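You operate a simulated robot arm through the tools that you are given. There is no shell and no other tool. Be economical: measure what you need, move in short steps, check, and stop when the job is done.

Carry out the task below with a simulated robot arm. There is one attempt and no reset: what you move stays moved.

TASK
Take the blue pad and put it on the front of the paper table. Turn the mixer knob to 45. Take the grey pad from the top of the mixing bench and put it on the front of the paper table. Take the long tube from the top of the mixing bench and put it on the top of the printer. Any order will do. Set down upright: long tube.

Only the result counts: the job must be done as asked and must still hold three seconds after the hand-in. Knocking over, shifting, dropping, spilling or breaking anything else fails it.

THE ROBOT
A 6-joint arm with a fingered hand on a trunk, on a base that drives. Base frame: it is fixed to the floor where the robot stands at the start and does not move with it; the origin is under the middle of the robot, x ahead of it, y to its left, z up. Lengths are in m, angles in rad, forces in N, time in s.
With the tool pointing down near the work surface it reaches from about 0.22 to 0.48 m from the robot's upright axis, wherever it stands. Its first joint turns from -2.897 to 2.897 rad. Places, roughly: blue pad (7x5x4 cm) [0.6, -0.2, 0.8]; front of the paper table [-0.4, 2.9, 0.8]; grey pad (9x6x3 cm) [-3.1, 2.8, 0.9]; long tube (9x9x16 cm) [-3.4, 3, 1]; mixer knob [-2.2, 3, 0.9]; top of the printer [-2, 0.4, 1.2]. Payload 2.3 kg.
Tool frame: the origin (TCP) lies between the finger pads and is the grasp point; the fingertips stand 0.022 m ahead of it; z points along the fingers, y is the line along which they close. The gripper opens to 0.112 m. The gripper's body begins 0.06 m behind the TCP. The gripper is a hand of 3 fingers: y runs from the thumb to the fingers, the wrist lies at [0, 0, -0.218] in the tool frame.
Orientation is told as [roll, pitch, yaw] about the base's x, y, z axes, in that order, counted from this pose: with the fingers straight down and closing along the base's y, the tool's x points along the base's -x, its y along +y and its z along -z.

THE INTERFACE
- The arm moves only by the tool send_rows. Its argument "commands" is a list of rows, each a list of 6 numbers: the shift along the tool's x, y, z in m, then the turn, a rotation vector about the tool's x, y, z in rad. In form: [[dx, dy, dz, rx, ry, rz], ...]. A call has 1 to 20 rows; each row shifts and turns the commanded pose from where the row before left it, along the tool's axes as they then stand. A row lasts 0.2 s, in which the tool goes at most 0.05 m and 0.15 rad; a call with a longer step from one row to the next is refused whole. Where a pose cannot be reached the arm comes as near as it can. A force on the tool above 40 N (or 10 N above the force at the start of the call, whichever is more), or a blocked arm, ends the call early, and 0.2 s more pass. In this call time passes only in rows, and 0.2 s behind the last. It gives the time, the measured TCP pose, the force on the tool (base axes), the opening and the grip force at its end, in the units of the frame above (readings bear some noise), with the torque about the TCP (base axes, N m) and any sound that the robot's microphone picked up.
- Cameras (640 x 400 px; columns grow to the right, rows downward): "scene" is now at [0.0103, 0.0924, 1.4208]; the picture's right is [-0.54, -0.84, 0.00], its down [-0.53, 0.34, -0.78] and it looks along [0.65, -0.42, -0.63] (base axes); focal length 267 px, centre (320, 200). "wrist" rides on the gripper at [0.066, 0.003, -0.08] in the tool frame; the picture's right is [-0.05, 1.00, 0.00], its down [-0.77, -0.04, -0.64] and it looks along [-0.64, -0.03, 0.77] (tool axes); focal length 275 px, centre (320, 200). There is no depth. A picture from a camera that has moved, and an enlarged one, comes with that camera's place and axes in the base frame and with its lens.
- grab_frame(camera): a new picture of that camera. No time passes.
- slide_trunk(by): slides the trunk up (or, below 0, down) by that many m; the arm and the scene camera ride with it, the base frame stays. It gives what a move gives, with no picture.
- base_move(legs): drives the robot by 1 to 6 legs, each [ahead, left, turn to the left] in m, m and rad, along the robot's own axes; the way and the turn of a leg run together, so that a leg with both is an arc; at most 1.5 m and 3.142 rad a leg. The arm and the cameras ride along, it lands a little off, and it stops where it bumps. It gives what a move gives.
- curl_fingers(finger1, finger2, thumb_bend): sets how far each is bent, from 0 (flat) to 1 (curled in); at 0.3 the hand is open as for a grip, at 0.7 the pads meet at the TCP. One left out holds its place. A second passes; each finger stops where it meets its share of the squeeze, and holds until it gets a number again. It is the only way to open and close the hand. It gives what a move gives, with no picture; readings hold the bend of each and the force on the fingers (four entries, about 0 where the hand has none), thumb and palm.
- head_to(pan, tilt): turns the head with the scene camera to pan (to the left, within 2.705 rad either way) and tilt (down, from -0.506 to 1.204), counted from straight ahead of the robot. It gives what a move gives.
- inspect(camera, box): a new picture of the part [left, top, right, bottom] of that camera's present view, enlarged. No time passes.
- finish_job(): hands the job in; it is judged then, once.

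Go step by step. Nothing tells you exact positions but the pictures and the camera data: compare them with the known pose of the tool, close in by small moves and look again before you grip or let go. The budget is 165 turns and 112 pictures, counting those below and the enlarged ones. Unless the task says otherwise, let go and move clear before handing in.

The tools are called after ">>>" as name(argument=value, ...) on one line, values as JSON. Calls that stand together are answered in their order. send_rows: Moves the arm, as the interface text tells. Its arguments: {"type":"object","properties":{"commands":{"type":"array"}},"required":["commands"]} The other tools are called the same way: slide_trunk (by) slides the trunk up or down; curl_fingers (finger1, finger2, thumb_bend) moves the fingers one by one; base_move (legs) drives the base; head_to (pan, tilt) turns the head that bears the scene camera; grab_frame (camera) takes a picture; inspect (camera, box) takes an enlarged picture of a part of a camera's view; finish_job () hands the job in.

At the start:

```text
time: 0.0
eef_pos: [0.293, -0.0747, 1.0938]
ee_rot: [0.001, -0.001, 0.001]
wrist_force: [-0.3, 0.0, -0.5]
torque: [0.02, 0.02, 0.01]
gripper_width: 0.112
grip_force: 0.1
shape: jaw
bend: [0.3, 0.3, 0.3]
finger forces: [0.1, 0.0, 0.0, 0.0, 0.0, 0.0]
trunk travel left (down, up): [-0.333, 0.257]
robot x, y, heading: [0.0, 0.0026, 0.004]
head pan, tilt: [-0.574, 0.679]
```

scene: 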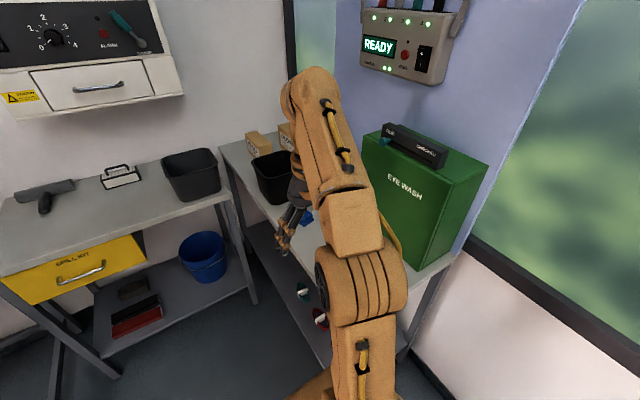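
wrist: 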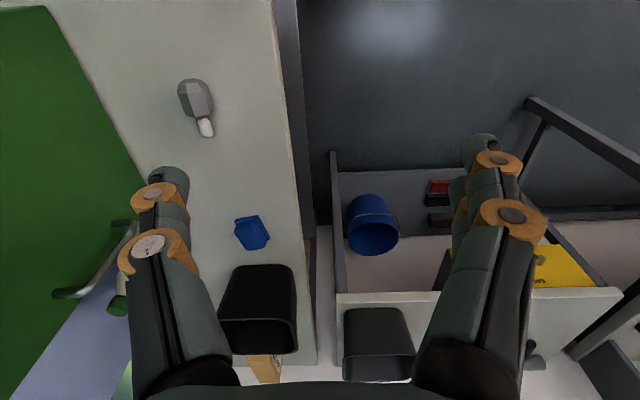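

The blue pad lies on the bench ahead and to the right, at about [0.61, -0.22], and that bench's front edge runs along y≈-0.125. First I'll turn the head to look at the rest of the room.

>>> head_to(pan=1.6, tilt=0.35)

>>> grab_frame(camera="scene")

>>> head_to(pan=2.5, tilt=0.35)

>>> grab_frame(camera="scene")

>>> head_to(pan=-0.9, tilt=1.0)

>>> grab_frame(camera="scene")

>>> head_to(pan=0.3, tilt=0.8)

>>> grab_frame(camera="scene")

```text
time: 2.0
eef_pos: [0.2935, -0.0738, 1.095]
ee_rot: [0.001, 0.001, 0.001]
wrist_force: [0.6, 0.0, 0.4]
torque: [0.03, 0.04, 0.01]
gripper_width: 0.1118
grip_force: 0.0
shape: jaw
bend: [0.3, 0.3, 0.3]
finger forces: [0.0, 0.0, 0.0, 0.0, 0.0, 0.0]
trunk travel left (down, up): [-0.333, 0.257]
robot x, y, heading: [-0.0012, -0.0032, -0.002]
head pan, tilt: [1.6, 0.351]
```

```text
109 pictures are left
camera scene: at [-0.0644, 0.2321, 1.4504], right [1.0, 0.03, 0.0], down [0.01, -0.34, -0.94], along [-0.03, 0.94, -0.34], focal length 267 px, centre (320, 200)
```

scene: 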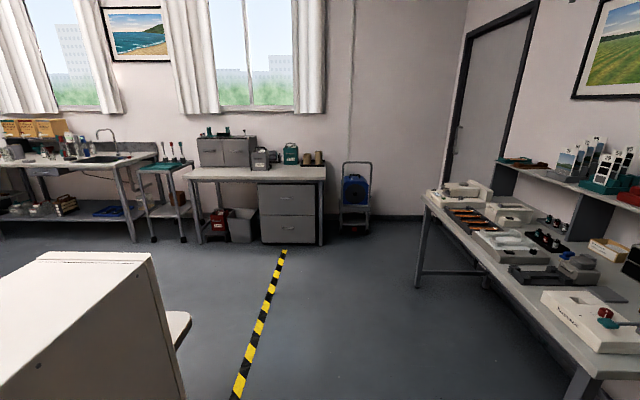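

```text
time: 3.2
eef_pos: [0.2928, -0.0742, 1.0941]
ee_rot: [0.0, 0.001, -0.002]
wrist_force: [-0.6, 0.0, 0.9]
torque: [0.0, 0.02, 0.03]
gripper_width: 0.1118
grip_force: 0.1
shape: jaw
bend: [0.3, 0.3, 0.3]
finger forces: [0.0, 0.0, 0.0, 0.0, 0.0, 0.0]
trunk travel left (down, up): [-0.333, 0.257]
robot x, y, heading: [-0.0002, 0.0019, -0.001]
head pan, tilt: [2.499, 0.351]
```

```text
108 pictures are left
camera scene: at [-0.1362, 0.1949, 1.4504], right [0.6, 0.8, 0.0], down [0.28, -0.21, -0.94], along [-0.75, 0.56, -0.34], focal length 267 px, centre (320, 200)
```

scene: 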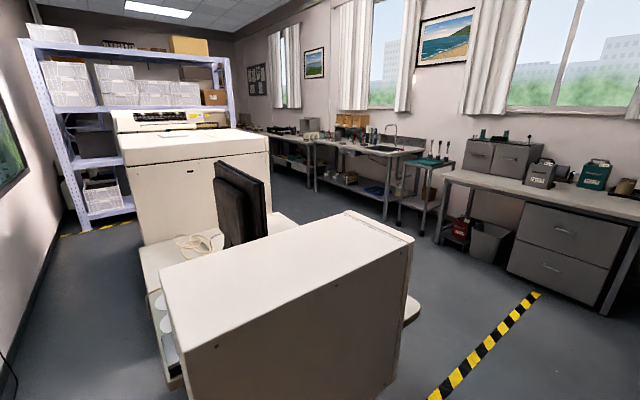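

```text
time: 6.1
eef_pos: [0.2934, -0.0748, 1.0936]
ee_rot: [0.0, 0.001, -0.001]
wrist_force: [-0.2, -0.2, 0.4]
torque: [-0.01, 0.0, -0.01]
gripper_width: 0.1116
grip_force: 0.0
shape: jaw
bend: [0.3, 0.3, 0.3]
finger forces: [0.1, 0.1, 0.0, 0.0, 0.1, 0.0]
trunk travel left (down, up): [-0.333, 0.257]
robot x, y, heading: [-0.0012, 0.0, -0.002]
head pan, tilt: [-0.901, 1.0]
```

```text
107 pictures are left
camera scene: at [-0.0184, 0.0844, 1.3956], right [-0.78, -0.62, 0.0], down [-0.52, 0.66, -0.54], along [0.34, -0.42, -0.84], focal length 267 px, centre (320, 200)
```

scene: 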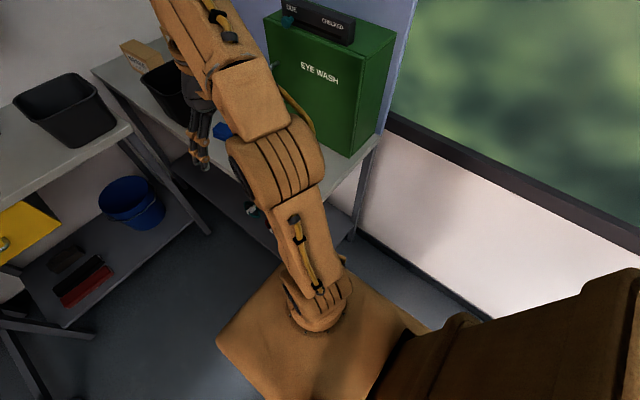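

```text
time: 7.5
eef_pos: [0.2929, -0.074, 1.0944]
ee_rot: [0.002, 0.0, 0.0]
wrist_force: [-0.3, -0.4, 1.1]
torque: [-0.02, 0.02, -0.03]
gripper_width: 0.1115
grip_force: 0.2
shape: jaw
bend: [0.3, 0.3, 0.3]
finger forces: [0.0, 0.0, 0.1, 0.0, 0.1, 0.1]
trunk travel left (down, up): [-0.333, 0.257]
robot x, y, heading: [0.0049, -0.0029, -0.001]
head pan, tilt: [0.3, 0.799]
```

```text
106 pictures are left
camera scene: at [0.0154, 0.1628, 1.4108], right [0.29, -0.96, 0.0], down [-0.69, -0.21, -0.7], along [0.67, 0.21, -0.72], focal length 267 px, centre (320, 200)
```

scene: 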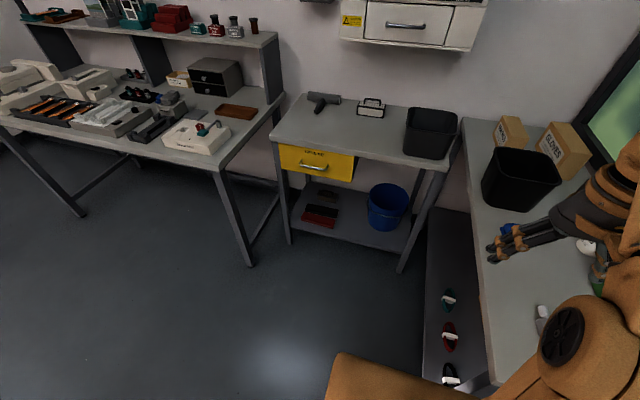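

The base has to stay clear of the bench edge at y≈-0.125. I'll shift left first, then go ahead and look down at the pad.

>>> base_move(legs=[[0, 0.19, 0], [0.44, 0, 0]])

>>> grab_frame(camera="wrist")

>>> head_to(pan=-1.0, tilt=0.9)

>>> grab_frame(camera="scene")

```text
time: 11.4
eef_pos: [0.7398, 0.1044, 1.0937]
ee_rot: [0.001, 0.001, -0.015]
wrist_force: [-0.2, 0.2, -0.1]
torque: [-0.04, 0.02, -0.01]
gripper_width: 0.1118
grip_force: 0.1
shape: jaw
bend: [0.3, 0.3, 0.3]
finger forces: [0.0, 0.0, 0.0, 0.0, 0.0, 0.0]
trunk travel left (down, up): [-0.333, 0.257]
robot x, y, heading: [0.4447, 0.1839, -0.016]
head pan, tilt: [0.3, 0.799]
```

```text
105 pictures are left
camera wrist: at [0.6709, 0.1104, 1.1743], right [0.06, 1.0, 0.0], down [0.77, -0.05, 0.64], along [0.64, -0.04, -0.77], focal length 275 px, centre (320, 200)
```

wrist: 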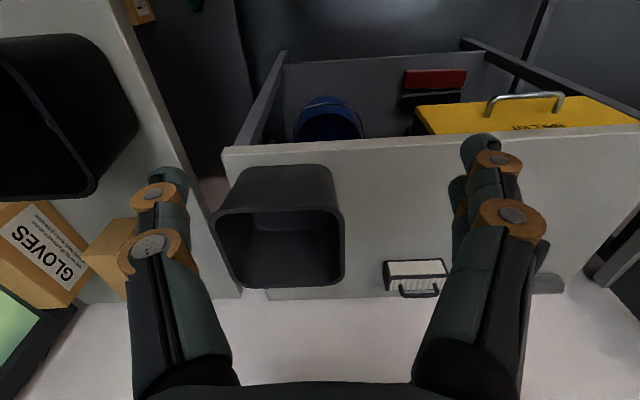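

```text
time: 12.8
eef_pos: [0.7381, 0.1045, 1.095]
ee_rot: [0.0, 0.001, -0.013]
wrist_force: [-0.4, 0.3, 0.8]
torque: [0.0, 0.0, -0.02]
gripper_width: 0.1119
grip_force: 0.1
shape: jaw
bend: [0.3, 0.3, 0.3]
finger forces: [0.1, 0.0, 0.0, 0.0, 0.0, 0.1]
trunk travel left (down, up): [-0.333, 0.257]
robot x, y, heading: [0.4466, 0.1826, -0.014]
head pan, tilt: [-1.0, 0.901]
```

```text
104 pictures are left
camera scene: at [0.4261, 0.2589, 1.4029], right [-0.85, -0.53, 0.0], down [-0.41, 0.67, -0.62], along [0.33, -0.53, -0.78], focal length 267 px, centre (320, 200)
```

scene: 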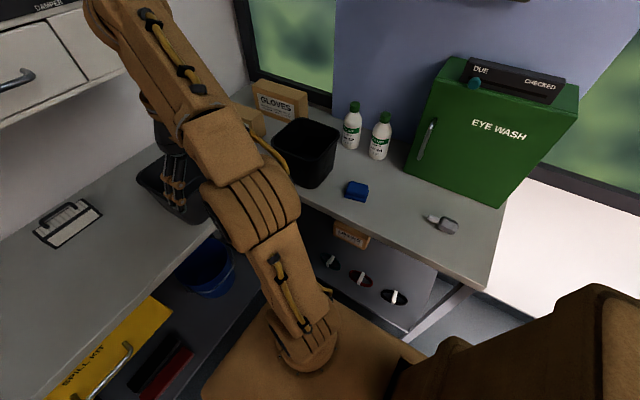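

The pad reads at about [0.61, -0.24]. I'll swing the hand over it at the present height.

>>> send_rows(commands=[[0.045, 0, 0, 0, 0, 0], [0.045, 0, 0, 0, 0, 0], [0.045, -0.02, 0, 0, 0, 0], [0, -0.04, 0, 0, 0, 0], [0, -0.04, 0, 0, 0, 0], [0, -0.04, 0, 0, 0, 0], [0, -0.04, 0, 0, 0, 0], [0, -0.04, 0, 0, 0, 0], [0, -0.04, 0, 0, 0, 0], [0, -0.04, 0, 0, 0, 0], [0, -0.035, 0, 0, 0, 0]])

>>> grab_frame(camera="wrist")

>>> grab_frame(camera="scene")

```text
time: 15.2
eef_pos: [0.7035, -0.0929, 0.9488]
ee_rot: [-0.007, -0.001, -0.02]
wrist_force: [0.2, 2.4, 6.1]
torque: [-0.44, -0.02, -0.04]
gripper_width: 0.1116
grip_force: 0.1
shape: jaw
bend: [0.3, 0.3, 0.3]
finger forces: [0.0, 0.0, 0.1, 0.0, 6.7, 0.0]
out of reach, approached as far as the arm can: row 2, 3, 4, 5, 6, 7, 8, 9, 10, 11
trunk travel left (down, up): [-0.333, 0.257]
robot x, y, heading: [0.4439, 0.1815, -0.015]
head pan, tilt: [-1.0, 0.901]
```

```text
103 pictures are left
camera wrist: at [0.6355, -0.0867, 1.0296], right [0.07, 1.0, -0.01], down [0.77, -0.05, 0.64], along [0.64, -0.05, -0.77], focal length 275 px, centre (320, 200)
```

wrist: 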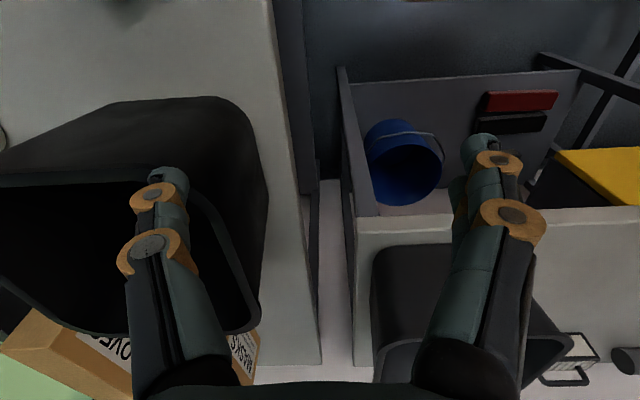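

```text
102 pictures are left
camera scene: at [0.4249, 0.2612, 1.4029], right [-0.85, -0.53, 0.0], down [-0.41, 0.66, -0.62], along [0.33, -0.53, -0.78], focal length 267 px, centre (320, 200)
```

scene: 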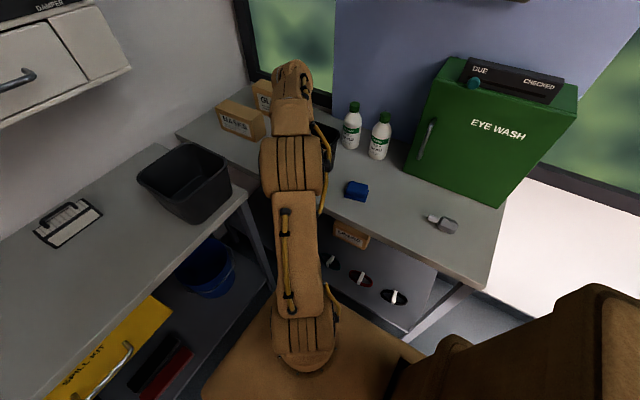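

The thumb is touching the bin rim, because those moves went inside the arm's near reach limit and the hand sank. I'll lift straight up with the trunk.

>>> slide_trunk(by=0.15)

>>> grab_frame(camera="wrist")

>>> grab_frame(camera="scene")

```text
time: 17.0
eef_pos: [0.7051, -0.0948, 1.0972]
ee_rot: [-0.004, 0.0, -0.019]
wrist_force: [0.2, 0.7, 0.0]
torque: [0.0, -0.01, -0.01]
gripper_width: 0.1117
grip_force: 0.1
shape: jaw
bend: [0.3, 0.3, 0.3]
finger forces: [0.0, 0.0, 0.1, 0.0, 0.0, 0.0]
trunk travel left (down, up): [-0.483, 0.107]
robot x, y, heading: [0.4466, 0.1843, -0.017]
head pan, tilt: [-1.0, 0.901]
```

```text
101 pictures are left
camera wrist: at [0.6361, -0.0882, 1.1787], right [0.07, 1.0, 0.0], down [0.77, -0.05, 0.64], along [0.63, -0.04, -0.77], focal length 275 px, centre (320, 200)
```

wrist: 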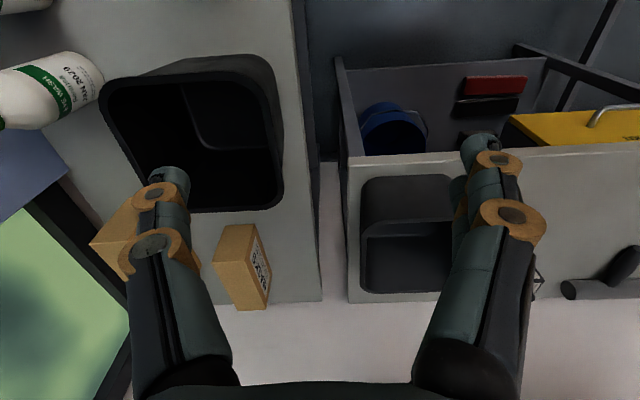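

```text
100 pictures are left
camera scene: at [0.4261, 0.2588, 1.5528], right [-0.85, -0.53, 0.0], down [-0.41, 0.67, -0.62], along [0.33, -0.53, -0.78], focal length 267 px, centre (320, 200)
```

scene: 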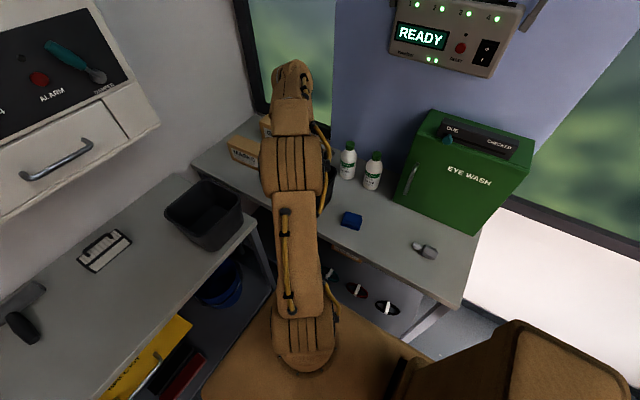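

Lifted clear with the force gone. Now I'll take smaller steps toward the pad, at a mid-range radius.

>>> send_rows(commands=[[0.02, -0.025, 0, 0, 0, 0], [0.02, -0.025, 0, 0, 0, 0], [0.02, -0.025, 0, 0, 0, 0]])

```text
time: 17.8
eef_pos: [0.6762, -0.1181, 1.055]
ee_rot: [-0.009, 0.002, -0.025]
wrist_force: [0.3, 0.0, -1.1]
torque: [0.03, 0.02, 0.0]
gripper_width: 0.1118
grip_force: 0.1
shape: jaw
bend: [0.3, 0.3, 0.3]
finger forces: [0.0, 0.1, 0.1, 0.0, 0.0, 0.0]
out of reach, approached as far as the arm can: row 1, 2, 3
trunk travel left (down, up): [-0.483, 0.107]
robot x, y, heading: [0.4456, 0.1829, -0.014]
head pan, tilt: [-1.0, 0.901]
```

It's still reported out of reach and the hand is sinking. I'll test whether turning the hand along with the arm's azimuth frees it.

>>> send_rows(commands=[[0, 0, -0.02, 0, 0, 0.14], [0, 0, -0.02, 0, 0, 0.14], [0, 0, 0, 0, 0, 0.14]])

>>> head_to(pan=-1.0, tilt=0.6)

>>> grab_frame(camera="scene")

```text
time: 18.6
eef_pos: [0.6744, -0.1156, 1.0971]
ee_rot: [-0.001, 0.0, -0.441]
wrist_force: [-0.5, -0.2, -0.1]
torque: [0.0, 0.03, -0.01]
gripper_width: 0.1118
grip_force: 0.1
shape: jaw
bend: [0.3, 0.3, 0.3]
finger forces: [0.0, 0.0, 0.0, 0.1, 0.1, 0.0]
trunk travel left (down, up): [-0.483, 0.107]
robot x, y, heading: [0.4442, 0.1817, -0.009]
head pan, tilt: [-1.0, 0.901]
```

```text
time: 19.4
eef_pos: [0.6746, -0.1169, 1.0968]
ee_rot: [-0.002, -0.001, -0.437]
wrist_force: [0.8, 0.0, 0.0]
torque: [0.0, 0.02, 0.01]
gripper_width: 0.1117
grip_force: 0.1
shape: jaw
bend: [0.3, 0.3, 0.3]
finger forces: [0.1, 0.1, 0.0, 0.0, 0.1, 0.0]
trunk travel left (down, up): [-0.483, 0.107]
robot x, y, heading: [0.4491, 0.1825, -0.019]
head pan, tilt: [-1.0, 0.6]
```

```text
99 pictures are left
camera scene: at [0.4328, 0.2479, 1.5776], right [-0.85, -0.53, 0.0], down [-0.3, 0.48, -0.82], along [0.44, -0.7, -0.57], focal length 267 px, centre (320, 200)
```

scene: 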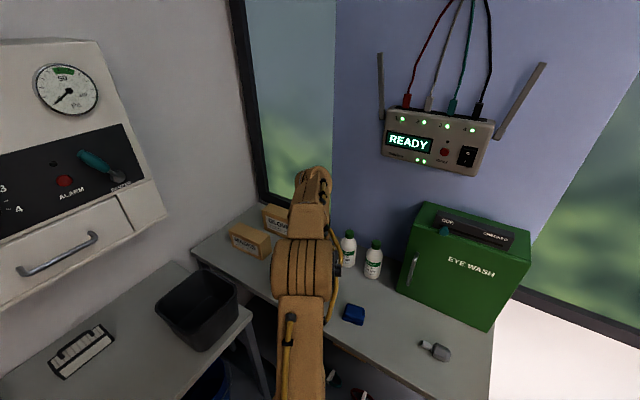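

That freed it: the tool's yaw has to follow the arm. I'll move over the pad, turn a bit further, and look.

>>> send_rows(commands=[[0.002, -0.034, 0, 0, 0, 0], [0.002, -0.034, 0, 0, 0, 0], [0.002, -0.034, 0, 0, 0, 0], [0.002, -0.034, 0, 0, 0, 0], [0, 0, 0, 0, 0, 0.14], [0, 0, 0, 0, 0, 0.14]])

>>> grab_frame(camera="wrist")

```text
time: 20.8
eef_pos: [0.614, -0.1989, 1.0697]
ee_rot: [-0.004, -0.004, -0.721]
wrist_force: [-0.2, -0.6, 0.0]
torque: [0.0, 0.03, 0.01]
gripper_width: 0.1121
grip_force: 0.0
shape: jaw
bend: [0.3, 0.3, 0.3]
finger forces: [0.1, 0.0, 0.1, 0.0, 0.1, 0.1]
out of reach, approached as far as the arm can: row 3, 4
trunk travel left (down, up): [-0.483, 0.107]
robot x, y, heading: [0.4465, 0.1798, -0.013]
head pan, tilt: [-1.0, 0.6]
```

```text
98 pictures are left
camera wrist: at [0.5644, -0.1502, 1.1505], right [0.69, 0.72, 0.0], down [0.56, -0.53, 0.64], along [0.46, -0.44, -0.77], focal length 275 px, centre (320, 200)
```

wrist: 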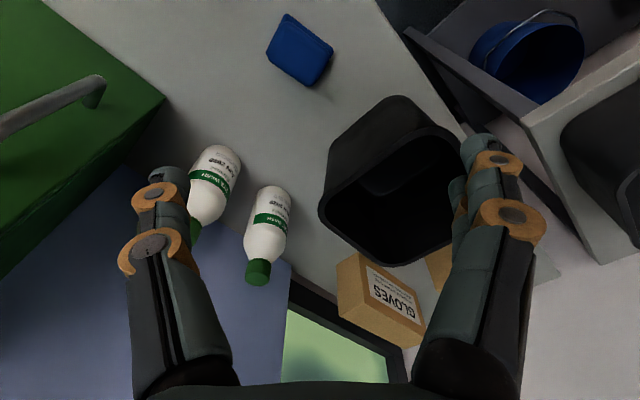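

The pad's edges look to lie at about 13° and -77°. I'll turn the hand to yaw≈-1.34 so it closes along the pad's long side direction, then look closer.

>>> send_rows(commands=[[0, 0, 0, 0, 0, 0.124], [0, 0, 0, 0, 0, 0.124], [0, 0, 0, 0, 0, 0.124], [0, 0, 0, 0, 0, 0.124], [0, 0, 0, 0, 0, 0.124]])

>>> grab_frame(camera="wrist")

>>> inspect(camera="scene", box=[240, 220, 460, 380])

```text
time: 22.0
eef_pos: [0.6138, -0.1968, 1.0709]
ee_rot: [0.002, -0.003, -1.341]
wrist_force: [-0.3, -0.6, -0.1]
torque: [-0.01, -0.03, 0.0]
gripper_width: 0.1118
grip_force: 0.1
shape: jaw
bend: [0.3, 0.3, 0.3]
finger forces: [0.1, 0.0, 0.1, 0.0, 0.1, 0.0]
trunk travel left (down, up): [-0.483, 0.107]
robot x, y, heading: [0.4478, 0.1841, -0.015]
head pan, tilt: [-1.0, 0.6]
```

```text
97 pictures are left
camera wrist: at [0.6004, -0.1302, 1.1501], right [0.98, 0.18, 0.0], down [0.14, -0.76, 0.64], along [0.12, -0.63, -0.77], focal length 275 px, centre (320, 200)
```

wrist: 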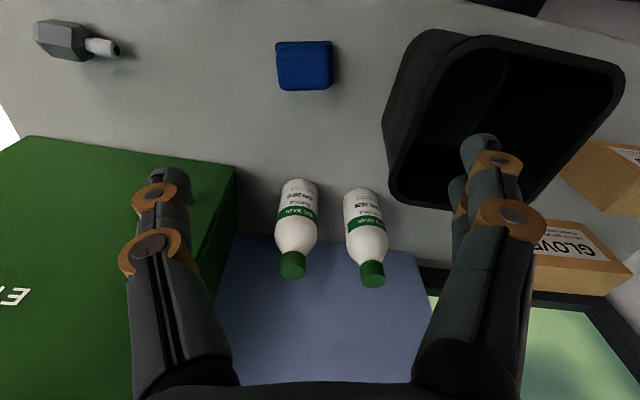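

```text
2.50 times, centred on (350, 300) of scene
camera zoom: at [0.4328, 0.2478, 1.5777], right [-0.85, -0.53, 0.0], down [-0.3, 0.48, -0.83], along [0.44, -0.7, -0.56], focal length 667 px, centre (245, -50)
```

zoom: 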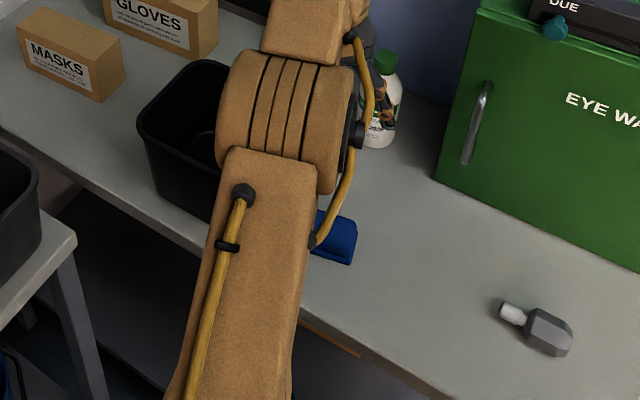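

The pad is aligned with the hand and is about 7x5 cm on top, near [0.599, -0.219] with its top at z≈0.775. I'll centre over it, descend partway, and check.

>>> send_rows(commands=[[-0.017, -0.0235, 0, 0, 0, 0], [0, 0, 0.045, 0, 0, 0], [0, 0, 0.045, 0, 0, 0], [0, 0, 0.045, 0, 0, 0], [0, 0, 0.045, 0, 0, 0]])

>>> grab_frame(camera="wrist")

```text
time: 23.2
eef_pos: [0.5938, -0.2174, 0.8882]
ee_rot: [0.001, -0.002, -1.339]
wrist_force: [0.1, 1.1, 0.6]
torque: [0.01, -0.02, 0.03]
gripper_width: 0.112
grip_force: 0.1
shape: jaw
bend: [0.3, 0.3, 0.3]
finger forces: [0.0, 0.0, 0.1, 0.0, 0.1, 0.1]
trunk travel left (down, up): [-0.483, 0.107]
robot x, y, heading: [0.446, 0.1813, -0.015]
head pan, tilt: [-1.0, 0.6]
```

```text
95 pictures are left
camera wrist: at [0.5799, -0.1497, 0.9689], right [0.98, 0.18, 0.0], down [0.14, -0.76, 0.64], along [0.12, -0.63, -0.77], focal length 275 px, centre (320, 200)
```

wrist: 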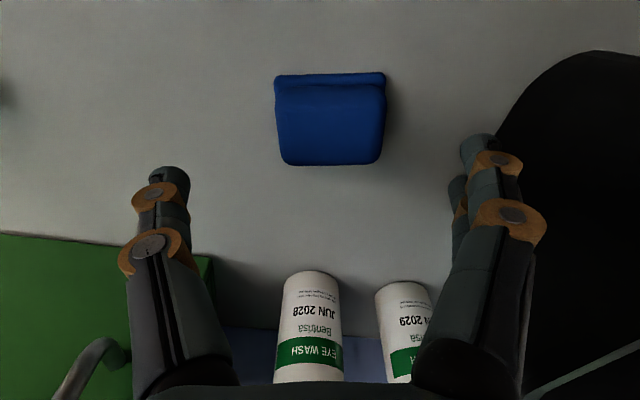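

The pad centre is about 7 mm to the right and 14 mm further out than the hand. I'll correct and descend to just above it.

>>> send_rows(commands=[[-0.0145, 0.0058, 0, 0, 0, 0], [0, 0, 0.034, 0, 0, 0], [0, 0, 0.034, 0, 0, 0]])

>>> grab_frame(camera="wrist")

>>> head_to(pan=-1.3, tilt=0.9)

>>> grab_frame(camera="scene")

```text
time: 24.0
eef_pos: [0.6031, -0.2317, 0.8236]
ee_rot: [0.0, -0.004, -1.339]
wrist_force: [0.4, 0.2, -0.7]
torque: [0.0, 0.0, -0.01]
gripper_width: 0.1119
grip_force: 0.2
shape: jaw
bend: [0.3, 0.3, 0.3]
finger forces: [0.0, 0.0, 0.0, 0.0, 0.0, 0.1]
trunk travel left (down, up): [-0.483, 0.107]
robot x, y, heading: [0.4469, 0.181, -0.02]
head pan, tilt: [-1.0, 0.6]
```

```text
94 pictures are left
camera wrist: at [0.5886, -0.1649, 0.9029], right [0.98, 0.18, 0.0], down [0.14, -0.76, 0.64], along [0.12, -0.63, -0.77], focal length 275 px, centre (320, 200)
```

wrist: 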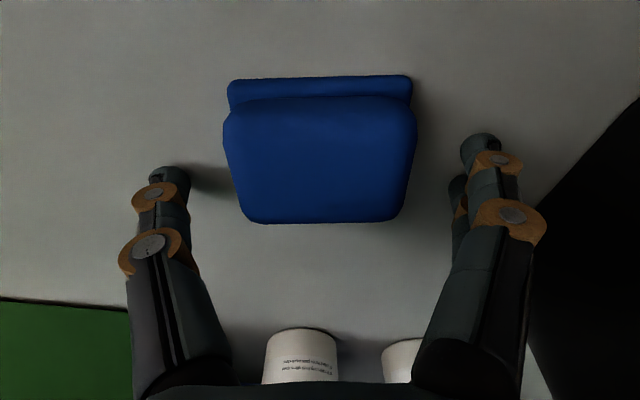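

```text
time: 24.8
eef_pos: [0.6025, -0.232, 0.824]
ee_rot: [0.0, -0.004, -1.338]
wrist_force: [-0.3, 0.4, 0.3]
torque: [-0.02, 0.03, 0.01]
gripper_width: 0.1119
grip_force: 0.0
shape: jaw
bend: [0.3, 0.3, 0.3]
finger forces: [0.0, 0.0, 0.0, 0.0, 0.1, 0.1]
trunk travel left (down, up): [-0.483, 0.107]
robot x, y, heading: [0.4481, 0.1845, -0.015]
head pan, tilt: [-1.3, 0.901]
```

```text
93 pictures are left
camera scene: at [0.4054, 0.2497, 1.5529], right [-0.97, -0.25, 0.0], down [-0.2, 0.76, -0.62], along [0.16, -0.6, -0.78], focal length 267 px, centre (320, 200)
```

scene: 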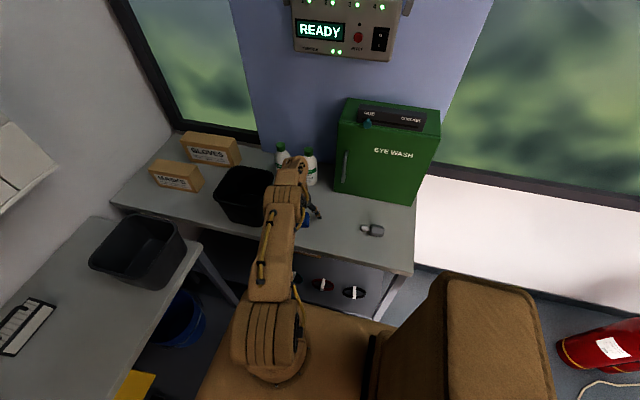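

Centred, with the pad top at about z 0.803. I'll descend to grip height and close.

>>> send_rows(commands=[[0, 0, 0.018, 0, 0, 0], [0, 0, 0.015, 0, 0, 0]])

>>> curl_fingers(finger1=0.6, finger2=0.6, thumb_bend=0.6)

>>> grab_frame(camera="wrist")

```text
time: 25.1
eef_pos: [0.6031, -0.2326, 0.8171]
ee_rot: [0.001, -0.012, -1.34]
wrist_force: [-4.9, 9.0, 22.9]
torque: [0.3, -0.26, 0.16]
gripper_width: 0.1115
grip_force: 0.0
shape: jaw
bend: [0.29, 0.29, 0.29]
finger forces: [8.2, 6.5, 0.0, 0.0, 9.1, 0.0]
trunk travel left (down, up): [-0.483, 0.107]
robot x, y, heading: [0.4479, 0.1804, -0.015]
head pan, tilt: [-1.3, 0.901]
stopped in row 1: the force on the tool passed its limit at 56 N (the readings are from after the stop); the commanded pose is now the measured one
```

```text
time: 26.0
eef_pos: [0.6017, -0.2349, 0.8211]
ee_rot: [0.0, -0.023, -1.341]
wrist_force: [-1.2, 4.2, 33.2]
torque: [0.3, -0.64, -0.01]
gripper_width: 0.1047
grip_force: 16.9
shape: fingers
bend: [0.34, 0.35, 0.39]
finger forces: [11.2, 10.3, 0.1, 0.1, 11.9, 0.1]
trunk travel left (down, up): [-0.483, 0.107]
robot x, y, heading: [0.4454, 0.1841, -0.017]
head pan, tilt: [-1.3, 0.901]
stopped: the force on the tool passed its limit at 41 N (the readings are from after the stop); the commanded pose is now the measured one
```

```text
92 pictures are left
camera wrist: at [0.5886, -0.1652, 0.8997], right [0.98, 0.18, 0.0], down [0.14, -0.74, 0.65], along [0.12, -0.64, -0.76], focal length 275 px, centre (320, 200)
```

wrist: 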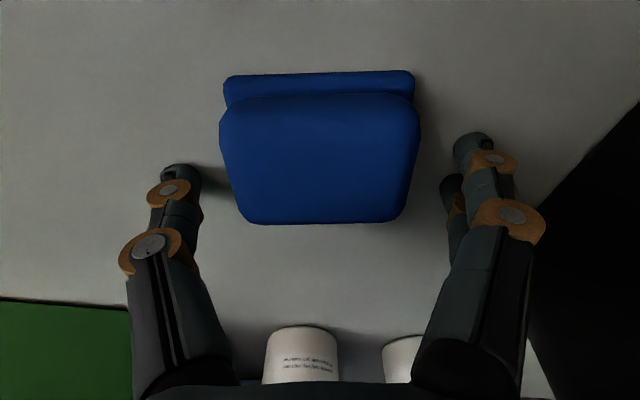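

The fingertips reached the bench, so the bench top is near z 0.795. I'll lift a little and close in stages.

>>> send_rows(commands=[[0, 0, -0.012, 0, 0, 0]])

>>> curl_fingers(finger1=0.42, finger2=0.42, thumb_bend=0.42)

>>> grab_frame(camera="wrist")

```text
time: 26.4
eef_pos: [0.6045, -0.235, 0.8272]
ee_rot: [0.001, -0.012, -1.34]
wrist_force: [-0.4, 0.7, 0.6]
torque: [0.02, -0.02, 0.02]
gripper_width: 0.0717
grip_force: 0.0
shape: fingers
bend: [0.44, 0.44, 0.45]
finger forces: [0.0, 0.1, 0.0, 0.0, 0.0, 0.0]
trunk travel left (down, up): [-0.483, 0.107]
robot x, y, heading: [0.4455, 0.1814, -0.014]
head pan, tilt: [-1.3, 0.901]
```

```text
time: 27.4
eef_pos: [0.6031, -0.2357, 0.8279]
ee_rot: [0.001, -0.015, -1.34]
wrist_force: [0.5, -0.3, 0.2]
torque: [0.0, 0.03, 0.0]
gripper_width: 0.0774
grip_force: 0.1
shape: fingers
bend: [0.42, 0.42, 0.42]
finger forces: [0.0, 0.0, 0.0, 0.1, 0.0, 0.0]
trunk travel left (down, up): [-0.483, 0.107]
robot x, y, heading: [0.4476, 0.1788, -0.014]
head pan, tilt: [-1.3, 0.901]
```

```text
91 pictures are left
camera wrist: at [0.5896, -0.1671, 0.9089], right [0.98, 0.18, 0.0], down [0.14, -0.75, 0.65], along [0.12, -0.64, -0.76], focal length 275 px, centre (320, 200)
```

wrist: 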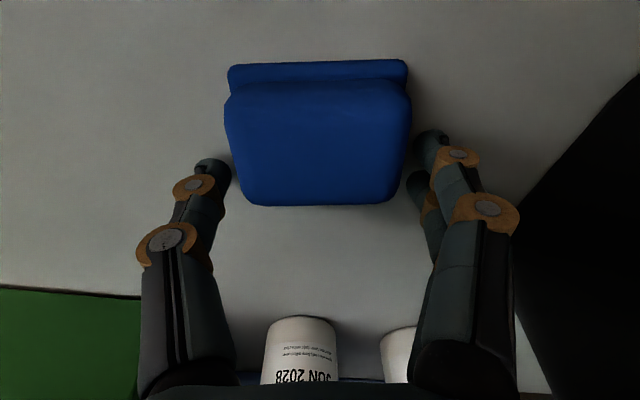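

The pad's centre is nearer than I had it, around y -0.218. I'll open slightly, shift back about 16 mm, and close again.

>>> curl_fingers(finger1=0.35, finger2=0.35, thumb_bend=0.35)

>>> send_rows(commands=[[0.016, 0, 0, 0, 0, 0]])

>>> curl_fingers(finger1=0.6, finger2=0.6, thumb_bend=0.6)

>>> grab_frame(camera="wrist")

```text
time: 28.4
eef_pos: [0.6038, -0.2355, 0.8301]
ee_rot: [-0.001, -0.014, -1.342]
wrist_force: [0.1, -0.4, -0.4]
torque: [-0.02, -0.01, -0.02]
gripper_width: 0.0973
grip_force: 0.0
shape: fingers
bend: [0.35, 0.35, 0.35]
finger forces: [0.1, 0.1, 0.0, 0.0, 0.1, 0.0]
trunk travel left (down, up): [-0.483, 0.107]
robot x, y, heading: [0.4471, 0.1862, -0.015]
head pan, tilt: [-1.3, 0.901]
```

```text
time: 28.8
eef_pos: [0.6001, -0.2191, 0.8284]
ee_rot: [0.002, -0.014, -1.339]
wrist_force: [0.8, -0.7, 0.0]
torque: [-0.02, -0.01, -0.02]
gripper_width: 0.0972
grip_force: 0.0
shape: fingers
bend: [0.35, 0.35, 0.35]
finger forces: [0.1, 0.1, 0.1, 0.1, 0.1, 0.0]
trunk travel left (down, up): [-0.483, 0.107]
robot x, y, heading: [0.446, 0.1857, -0.011]
head pan, tilt: [-1.3, 0.901]
```

```text
time: 29.8
eef_pos: [0.5993, -0.2198, 0.8294]
ee_rot: [-0.001, -0.014, -1.339]
wrist_force: [-0.9, 0.3, 0.1]
torque: [0.03, 0.01, 0.02]
gripper_width: 0.059
grip_force: 12.3
shape: fingers
bend: [0.5, 0.5, 0.53]
finger forces: [6.1, 6.0, 0.1, 0.1, 12.2, 0.1]
trunk travel left (down, up): [-0.483, 0.107]
robot x, y, heading: [0.4489, 0.1802, -0.013]
head pan, tilt: [-1.3, 0.901]
```

```text
90 pictures are left
camera wrist: at [0.5863, -0.1519, 0.9082], right [0.98, 0.18, 0.0], down [0.14, -0.75, 0.65], along [0.12, -0.64, -0.76], focal length 275 px, centre (320, 200)
```

wrist: 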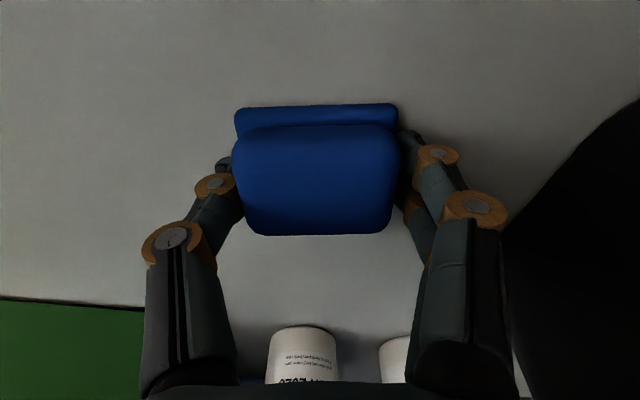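

Gripped, with balanced forces. I'll lift and check.

>>> send_rows(commands=[[0, 0, -0.02, 0, 0, 0], [0, 0, -0.03, 0, 0, 0], [0, 0, -0.04, 0, 0, 0], [0, 0, -0.04, 0, 0, 0]])

>>> grab_frame(camera="wrist")

```text
time: 30.8
eef_pos: [0.5999, -0.2151, 0.9564]
ee_rot: [0.001, -0.015, -1.341]
wrist_force: [0.0, 0.3, -0.8]
torque: [0.01, 0.0, -0.03]
gripper_width: 0.0589
grip_force: 11.8
shape: fingers
bend: [0.5, 0.5, 0.53]
finger forces: [6.2, 6.0, 0.0, 0.0, 12.1, 0.0]
trunk travel left (down, up): [-0.483, 0.107]
robot x, y, heading: [0.4477, 0.1828, -0.01]
head pan, tilt: [-1.3, 0.901]
```

```text
89 pictures are left
camera wrist: at [0.5861, -0.1476, 1.0366], right [0.98, 0.18, 0.0], down [0.14, -0.75, 0.65], along [0.12, -0.64, -0.76], focal length 275 px, centre (320, 200)
```

wrist: 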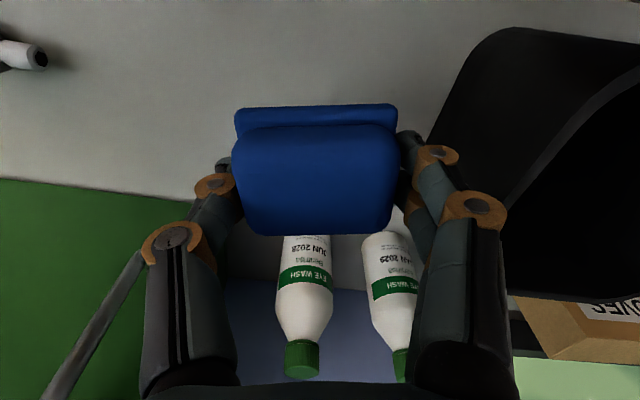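

The pad is held. I'll raise it, pull in, and swing the arm to the front for driving.

>>> send_rows(commands=[[0, 0, -0.045, 0, 0, 0], [0, 0, -0.045, 0, 0, 0], [0.04, 0, 0, 0, 0, 0], [0.04, 0, 0, 0, 0, 0], [0.03, 0, 0, 0, 0, 0], [0, 0.038, 0, 0, 0, -0.128], [0, 0.038, 0, 0, 0, -0.128], [0, 0.038, 0, 0, 0, -0.128], [0, 0.038, 0, 0, 0, -0.128], [0, 0.038, 0, 0, 0, -0.128], [0, 0.038, 0, 0, 0, -0.128], [0, 0.038, 0, 0, 0, -0.128]])

>>> head_to(pan=1.9, tilt=0.6)

>>> grab_frame(camera="scene")

```text
time: 33.4
eef_pos: [0.7873, 0.0377, 1.0463]
ee_rot: [-0.012, -0.01, -0.442]
wrist_force: [0.6, 0.3, -0.3]
torque: [0.0, 0.01, 0.03]
gripper_width: 0.0588
grip_force: 12.1
shape: fingers
bend: [0.5, 0.5, 0.53]
finger forces: [6.1, 6.0, 0.0, 0.0, 12.0, 0.0]
trunk travel left (down, up): [-0.483, 0.107]
robot x, y, heading: [0.4486, 0.1848, -0.015]
head pan, tilt: [-1.3, 0.901]
```

```text
time: 36.2
eef_pos: [0.7861, 0.0367, 1.0468]
ee_rot: [-0.01, -0.009, -0.444]
wrist_force: [0.9, -0.1, -0.2]
torque: [-0.06, 0.01, 0.02]
gripper_width: 0.0591
grip_force: 12.2
shape: fingers
bend: [0.5, 0.5, 0.53]
finger forces: [6.2, 6.0, 0.0, 0.1, 12.1, 0.0]
trunk travel left (down, up): [-0.483, 0.107]
robot x, y, heading: [0.4458, 0.181, -0.014]
head pan, tilt: [1.901, 0.6]
```

```text
88 pictures are left
camera scene: at [0.3589, 0.4069, 1.5776], right [0.95, 0.31, 0.0], down [0.17, -0.54, -0.83], along [-0.26, 0.78, -0.56], focal length 267 px, centre (320, 200)
```

scene: 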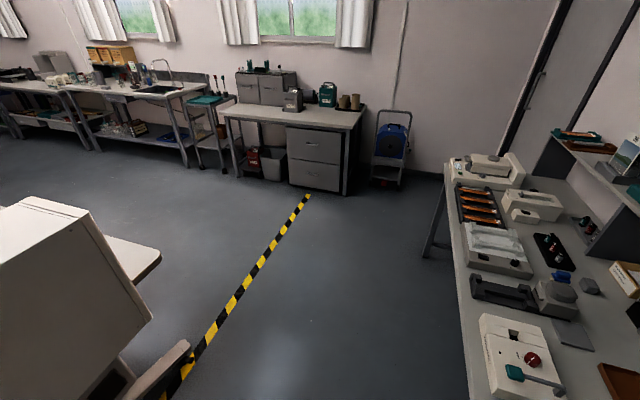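

The pad is safe. The paper table (grey drawers) has its front edge at about y≈2.67, spanning x from -1.43 to -0.1. I'll check the robot's own footprint by looking straight down its left side.

>>> head_to(pan=1.57, tilt=1.2)

>>> grab_frame(camera="scene")

```text
time: 37.2
eef_pos: [0.7876, 0.0354, 1.0461]
ee_rot: [-0.011, -0.009, -0.445]
wrist_force: [-0.4, -1.6, -0.7]
torque: [-0.01, -0.01, -0.02]
gripper_width: 0.0591
grip_force: 12.0
shape: fingers
bend: [0.5, 0.5, 0.53]
finger forces: [6.1, 6.0, 0.0, 0.0, 11.9, 0.0]
trunk travel left (down, up): [-0.483, 0.107]
robot x, y, heading: [0.4442, 0.1813, -0.015]
head pan, tilt: [1.571, 1.201]
```

```text
87 pictures are left
camera scene: at [0.3871, 0.3789, 1.5331], right [1.0, -0.01, 0.0], down [-0.01, -0.93, -0.36], along [0.01, 0.36, -0.93], focal length 267 px, centre (320, 200)
```

scene: 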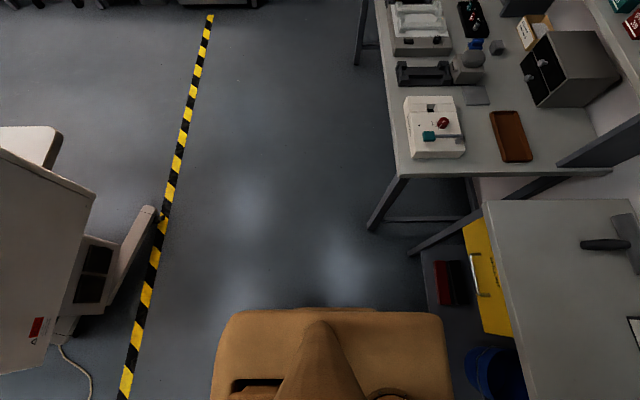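

The body is compact: about 0.19 m half-width on the left. I'll drive back, then left along the aisle, stopping short of the paper table with it on my left.

>>> base_move(legs=[[-0.22, 0, 0], [0, 1.25, 0], [-0.64, 0.75, 0]])

>>> head_to(pan=1.57, tilt=0.75)

>>> grab_frame(camera="scene")

```text
time: 49.4
eef_pos: [-0.0332, 2.0317, 1.0465]
ee_rot: [-0.012, -0.008, -0.474]
wrist_force: [-0.1, 0.3, -1.3]
torque: [0.0, 0.01, -0.03]
gripper_width: 0.0587
grip_force: 12.1
shape: fingers
bend: [0.5, 0.5, 0.53]
finger forces: [6.1, 6.1, 0.1, 0.0, 12.0, 0.1]
trunk travel left (down, up): [-0.483, 0.107]
robot x, y, heading: [-0.3641, 2.1895, -0.043]
head pan, tilt: [1.571, 1.201]
```

```text
time: 50.3
eef_pos: [-0.0321, 2.0302, 1.0463]
ee_rot: [-0.01, -0.009, -0.475]
wrist_force: [0.2, 0.2, 0.4]
torque: [0.0, -0.01, 0.04]
gripper_width: 0.0589
grip_force: 11.9
shape: fingers
bend: [0.5, 0.5, 0.53]
finger forces: [6.1, 6.0, 0.0, 0.0, 12.0, 0.0]
trunk travel left (down, up): [-0.483, 0.107]
robot x, y, heading: [-0.3702, 2.1913, -0.046]
head pan, tilt: [1.571, 0.75]
```

```text
86 pictures are left
camera scene: at [-0.4206, 2.4121, 1.5647], right [1.0, -0.04, 0.0], down [-0.03, -0.68, -0.73], along [0.03, 0.73, -0.68], focal length 267 px, centre (320, 200)
```

scene: 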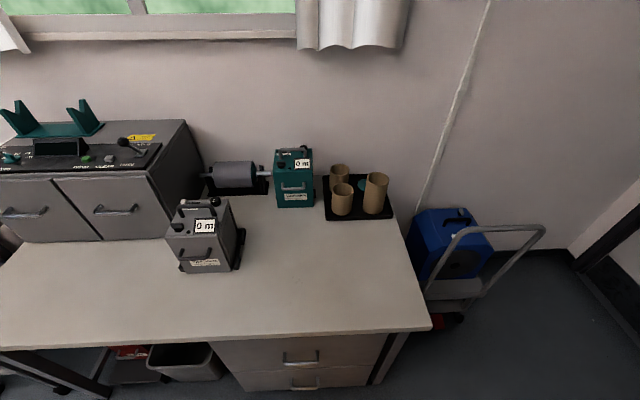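

The table edge is at y≈2.71 and its front strip is clear for x from -0.7 to -0.15. I'll swing the arm to the left here, clear of the table, and then close in.

>>> send_rows(commands=[[0, 0.047, 0, 0, 0, -0.127], [0, 0.047, 0, 0, 0, -0.127], [0, 0.047, 0, 0, 0, -0.127], [0, 0.047, 0, 0, 0, -0.127], [0, 0.047, 0, 0, 0, -0.127], [0, 0.047, 0, 0, 0, -0.127], [0, 0.047, 0, 0, 0, -0.127], [0, 0.047, 0, 0, 0, -0.127], [0, 0.047, 0, 0, 0, -0.127], [0, 0.047, 0, 0, 0, -0.127], [0, 0.047, 0, 0, 0, -0.127], [0, 0.047, 0, 0, 0, -0.127], [0, 0.047, 0, 0, 0, -0.127], [0, 0.047, 0, 0, 0, -0.127], [0, 0.047, 0, 0, 0, -0.127], [0, 0.047, 0, 0, 0, -0.127]])

>>> grab_frame(camera="scene")

```text
time: 53.7
eef_pos: [-0.3233, 2.5876, 1.0378]
ee_rot: [-0.003, 0.015, 1.559]
wrist_force: [0.0, -0.6, -0.3]
torque: [-0.02, -0.04, -0.01]
gripper_width: 0.059
grip_force: 12.1
shape: fingers
bend: [0.5, 0.51, 0.53]
finger forces: [6.1, 5.9, 0.1, 0.1, 12.0, 0.0]
trunk travel left (down, up): [-0.483, 0.107]
robot x, y, heading: [-0.3702, 2.1895, -0.043]
head pan, tilt: [1.571, 0.75]
```

```text
85 pictures are left
camera scene: at [-0.4218, 2.4124, 1.5647], right [1.0, -0.04, 0.0], down [-0.03, -0.68, -0.73], along [0.03, 0.73, -0.68], focal length 267 px, centre (320, 200)
```

scene: 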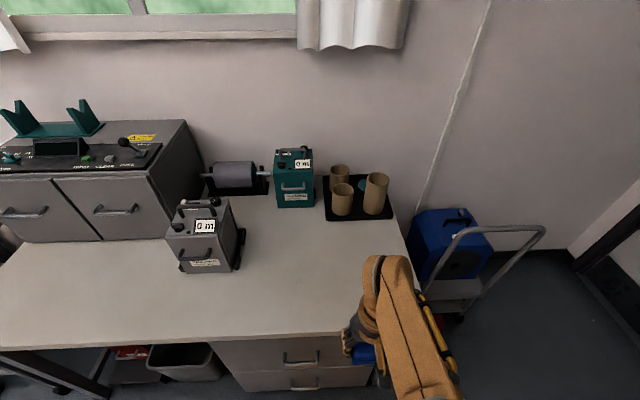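

Closing in to the table edge now.

>>> base_move(legs=[[0.01, 0.245, 0.043]])

>>> grab_frame(camera="wrist")

```text
time: 55.5
eef_pos: [-0.3225, 2.8398, 1.0374]
ee_rot: [-0.004, 0.015, 1.602]
wrist_force: [-0.6, 0.1, -0.5]
torque: [0.02, 0.0, -0.02]
gripper_width: 0.0588
grip_force: 12.3
shape: fingers
bend: [0.5, 0.51, 0.53]
finger forces: [5.9, 5.9, 0.0, 0.0, 11.9, 0.0]
trunk travel left (down, up): [-0.483, 0.107]
robot x, y, heading: [-0.3517, 2.4385, -0.003]
head pan, tilt: [1.571, 0.75]
```

```text
84 pictures are left
camera wrist: at [-0.3264, 2.7765, 1.1188], right [-1.0, 0.02, 0.0], down [0.01, 0.78, 0.62], along [0.01, 0.62, -0.78], focal length 275 px, centre (320, 200)
```

wrist: 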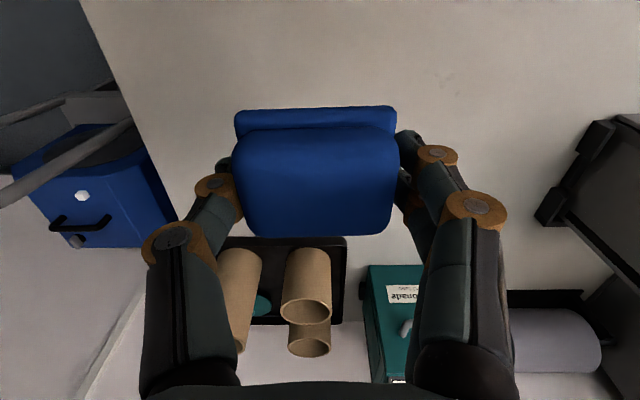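

The spot below is clear. I'll descend to just above the table.

>>> send_rows(commands=[[0, 0, 0.04, 0, 0, 0], [0, 0, 0.04, 0, 0, 0], [0, 0, 0.04, 0, 0, 0], [0, 0, 0.03, 0, 0, 0]])

>>> grab_frame(camera="wrist")

>>> grab_frame(camera="scene")

```text
time: 56.5
eef_pos: [-0.321, 2.8375, 0.8868]
ee_rot: [-0.004, 0.011, 1.6]
wrist_force: [0.8, -0.7, 0.1]
torque: [0.0, -0.01, -0.03]
gripper_width: 0.0586
grip_force: 11.7
shape: fingers
bend: [0.5, 0.51, 0.53]
finger forces: [6.1, 5.9, 0.1, 0.0, 11.8, 0.0]
trunk travel left (down, up): [-0.483, 0.107]
robot x, y, heading: [-0.3508, 2.437, 0.005]
head pan, tilt: [1.571, 0.75]
```

```text
83 pictures are left
camera wrist: at [-0.3244, 2.773, 0.9681], right [-1.0, 0.02, 0.0], down [0.01, 0.78, 0.63], along [0.01, 0.63, -0.78], focal length 275 px, centre (320, 200)
```

wrist: 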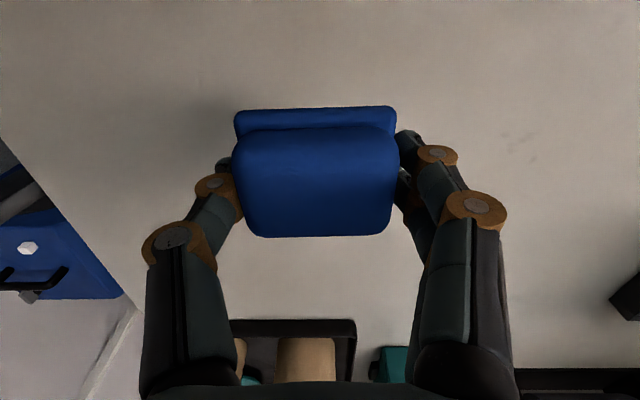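

```text
82 pictures are left
camera scene: at [-0.4145, 2.6605, 1.5647], right [1.0, 0.0, 0.0], down [0.0, -0.68, -0.73], along [0.0, 0.73, -0.68], focal length 267 px, centre (320, 200)
```

scene: 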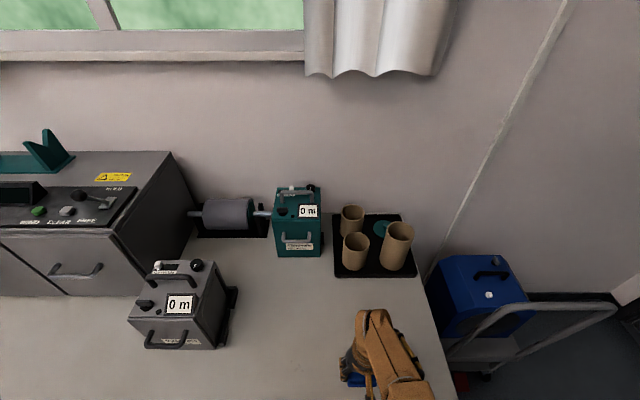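

Now descending gently until contact.

>>> send_rows(commands=[[0, 0, 0.015, 0, 0, 0], [0, 0, 0.015, 0, 0, 0], [0, 0, 0.008, 0, 0, 0]])

```text
time: 57.3
eef_pos: [-0.3207, 2.8354, 0.8507]
ee_rot: [-0.004, 0.015, 1.6]
wrist_force: [-0.5, -0.1, -0.8]
torque: [0.0, 0.03, 0.0]
gripper_width: 0.0588
grip_force: 11.5
shape: fingers
bend: [0.5, 0.51, 0.53]
finger forces: [6.0, 5.8, 0.0, 0.0, 11.8, 0.0]
trunk travel left (down, up): [-0.483, 0.107]
robot x, y, heading: [-0.3541, 2.437, -0.0]
head pan, tilt: [1.571, 0.75]
```

>>> send_rows(commands=[[0, 0, 0.006, 0, 0, 0], [0, 0, 0.006, 0, 0, 0], [0, 0, 0.006, 0, 0, 0]])

>>> grab_frame(camera="wrist")

```text
time: 58.1
eef_pos: [-0.322, 2.836, 0.8308]
ee_rot: [-0.003, 0.014, 1.601]
wrist_force: [0.1, -0.1, -0.4]
torque: [0.03, -0.04, 0.01]
gripper_width: 0.0588
grip_force: 11.7
shape: fingers
bend: [0.5, 0.51, 0.53]
finger forces: [5.9, 5.8, 0.0, 0.1, 11.8, 0.1]
trunk travel left (down, up): [-0.483, 0.107]
robot x, y, heading: [-0.3534, 2.4375, -0.001]
head pan, tilt: [1.571, 0.75]
```

```text
81 pictures are left
camera wrist: at [-0.3254, 2.7731, 0.9123], right [-1.0, 0.02, 0.0], down [0.01, 0.78, 0.62], along [0.01, 0.62, -0.78], focal length 275 px, centre (320, 200)
```

wrist: 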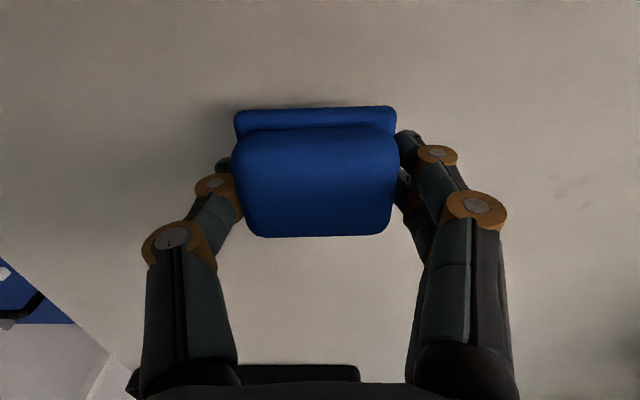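

>>> send_rows(commands=[[0, 0, 0.005, 0, 0, 0], [0, 0, 0.005, 0, 0, 0], [0, 0, 0.004, 0, 0, 0]])

```text
time: 58.9
eef_pos: [-0.3229, 2.8357, 0.8165]
ee_rot: [-0.002, 0.013, 1.603]
wrist_force: [0.3, 0.8, -0.7]
torque: [0.01, 0.02, 0.03]
gripper_width: 0.0585
grip_force: 11.5
shape: fingers
bend: [0.5, 0.51, 0.53]
finger forces: [6.0, 5.9, 0.0, 0.0, 11.8, 0.0]
trunk travel left (down, up): [-0.483, 0.107]
robot x, y, heading: [-0.3532, 2.4415, -0.001]
head pan, tilt: [1.571, 0.75]
```

No contact yet, so I'll continue in small steps.

>>> send_rows(commands=[[0, 0, 0.004, 0, 0, 0], [0, 0, 0.004, 0, 0, 0], [0, 0, 0.004, 0, 0, 0], [0, 0, 0.003, 0, 0, 0]])

>>> grab_frame(camera="wrist")

```text
time: 60.0
eef_pos: [-0.3227, 2.8387, 0.8065]
ee_rot: [-0.002, 0.002, 1.6]
wrist_force: [2.0, -5.2, 24.4]
torque: [-0.13, 0.63, 0.11]
gripper_width: 0.0587
grip_force: 21.5
shape: fingers
bend: [0.53, 0.54, 0.54]
finger forces: [15.7, 14.7, 0.0, 0.1, 12.8, 0.1]
trunk travel left (down, up): [-0.483, 0.107]
robot x, y, heading: [-0.3539, 2.4378, -0.001]
head pan, tilt: [1.571, 0.75]
stopped in row 4: the force on the tool passed its limit at 42 N (the readings are from after the stop); the commanded pose is now the measured one
```

```text
80 pictures are left
camera wrist: at [-0.3256, 2.7726, 0.8874], right [-1.0, 0.02, 0.0], down [0.01, 0.77, 0.63], along [0.01, 0.63, -0.77], focal length 275 px, centre (320, 200)
```

wrist: 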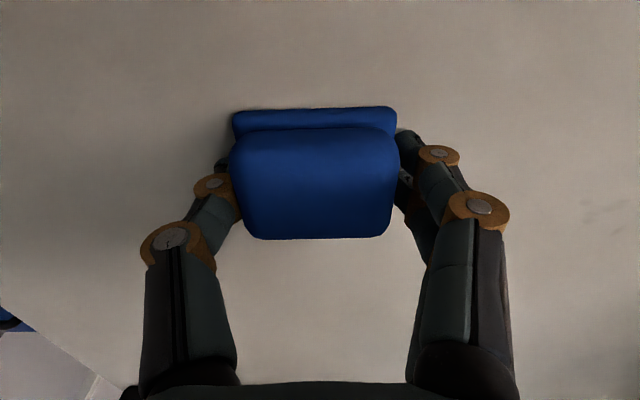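

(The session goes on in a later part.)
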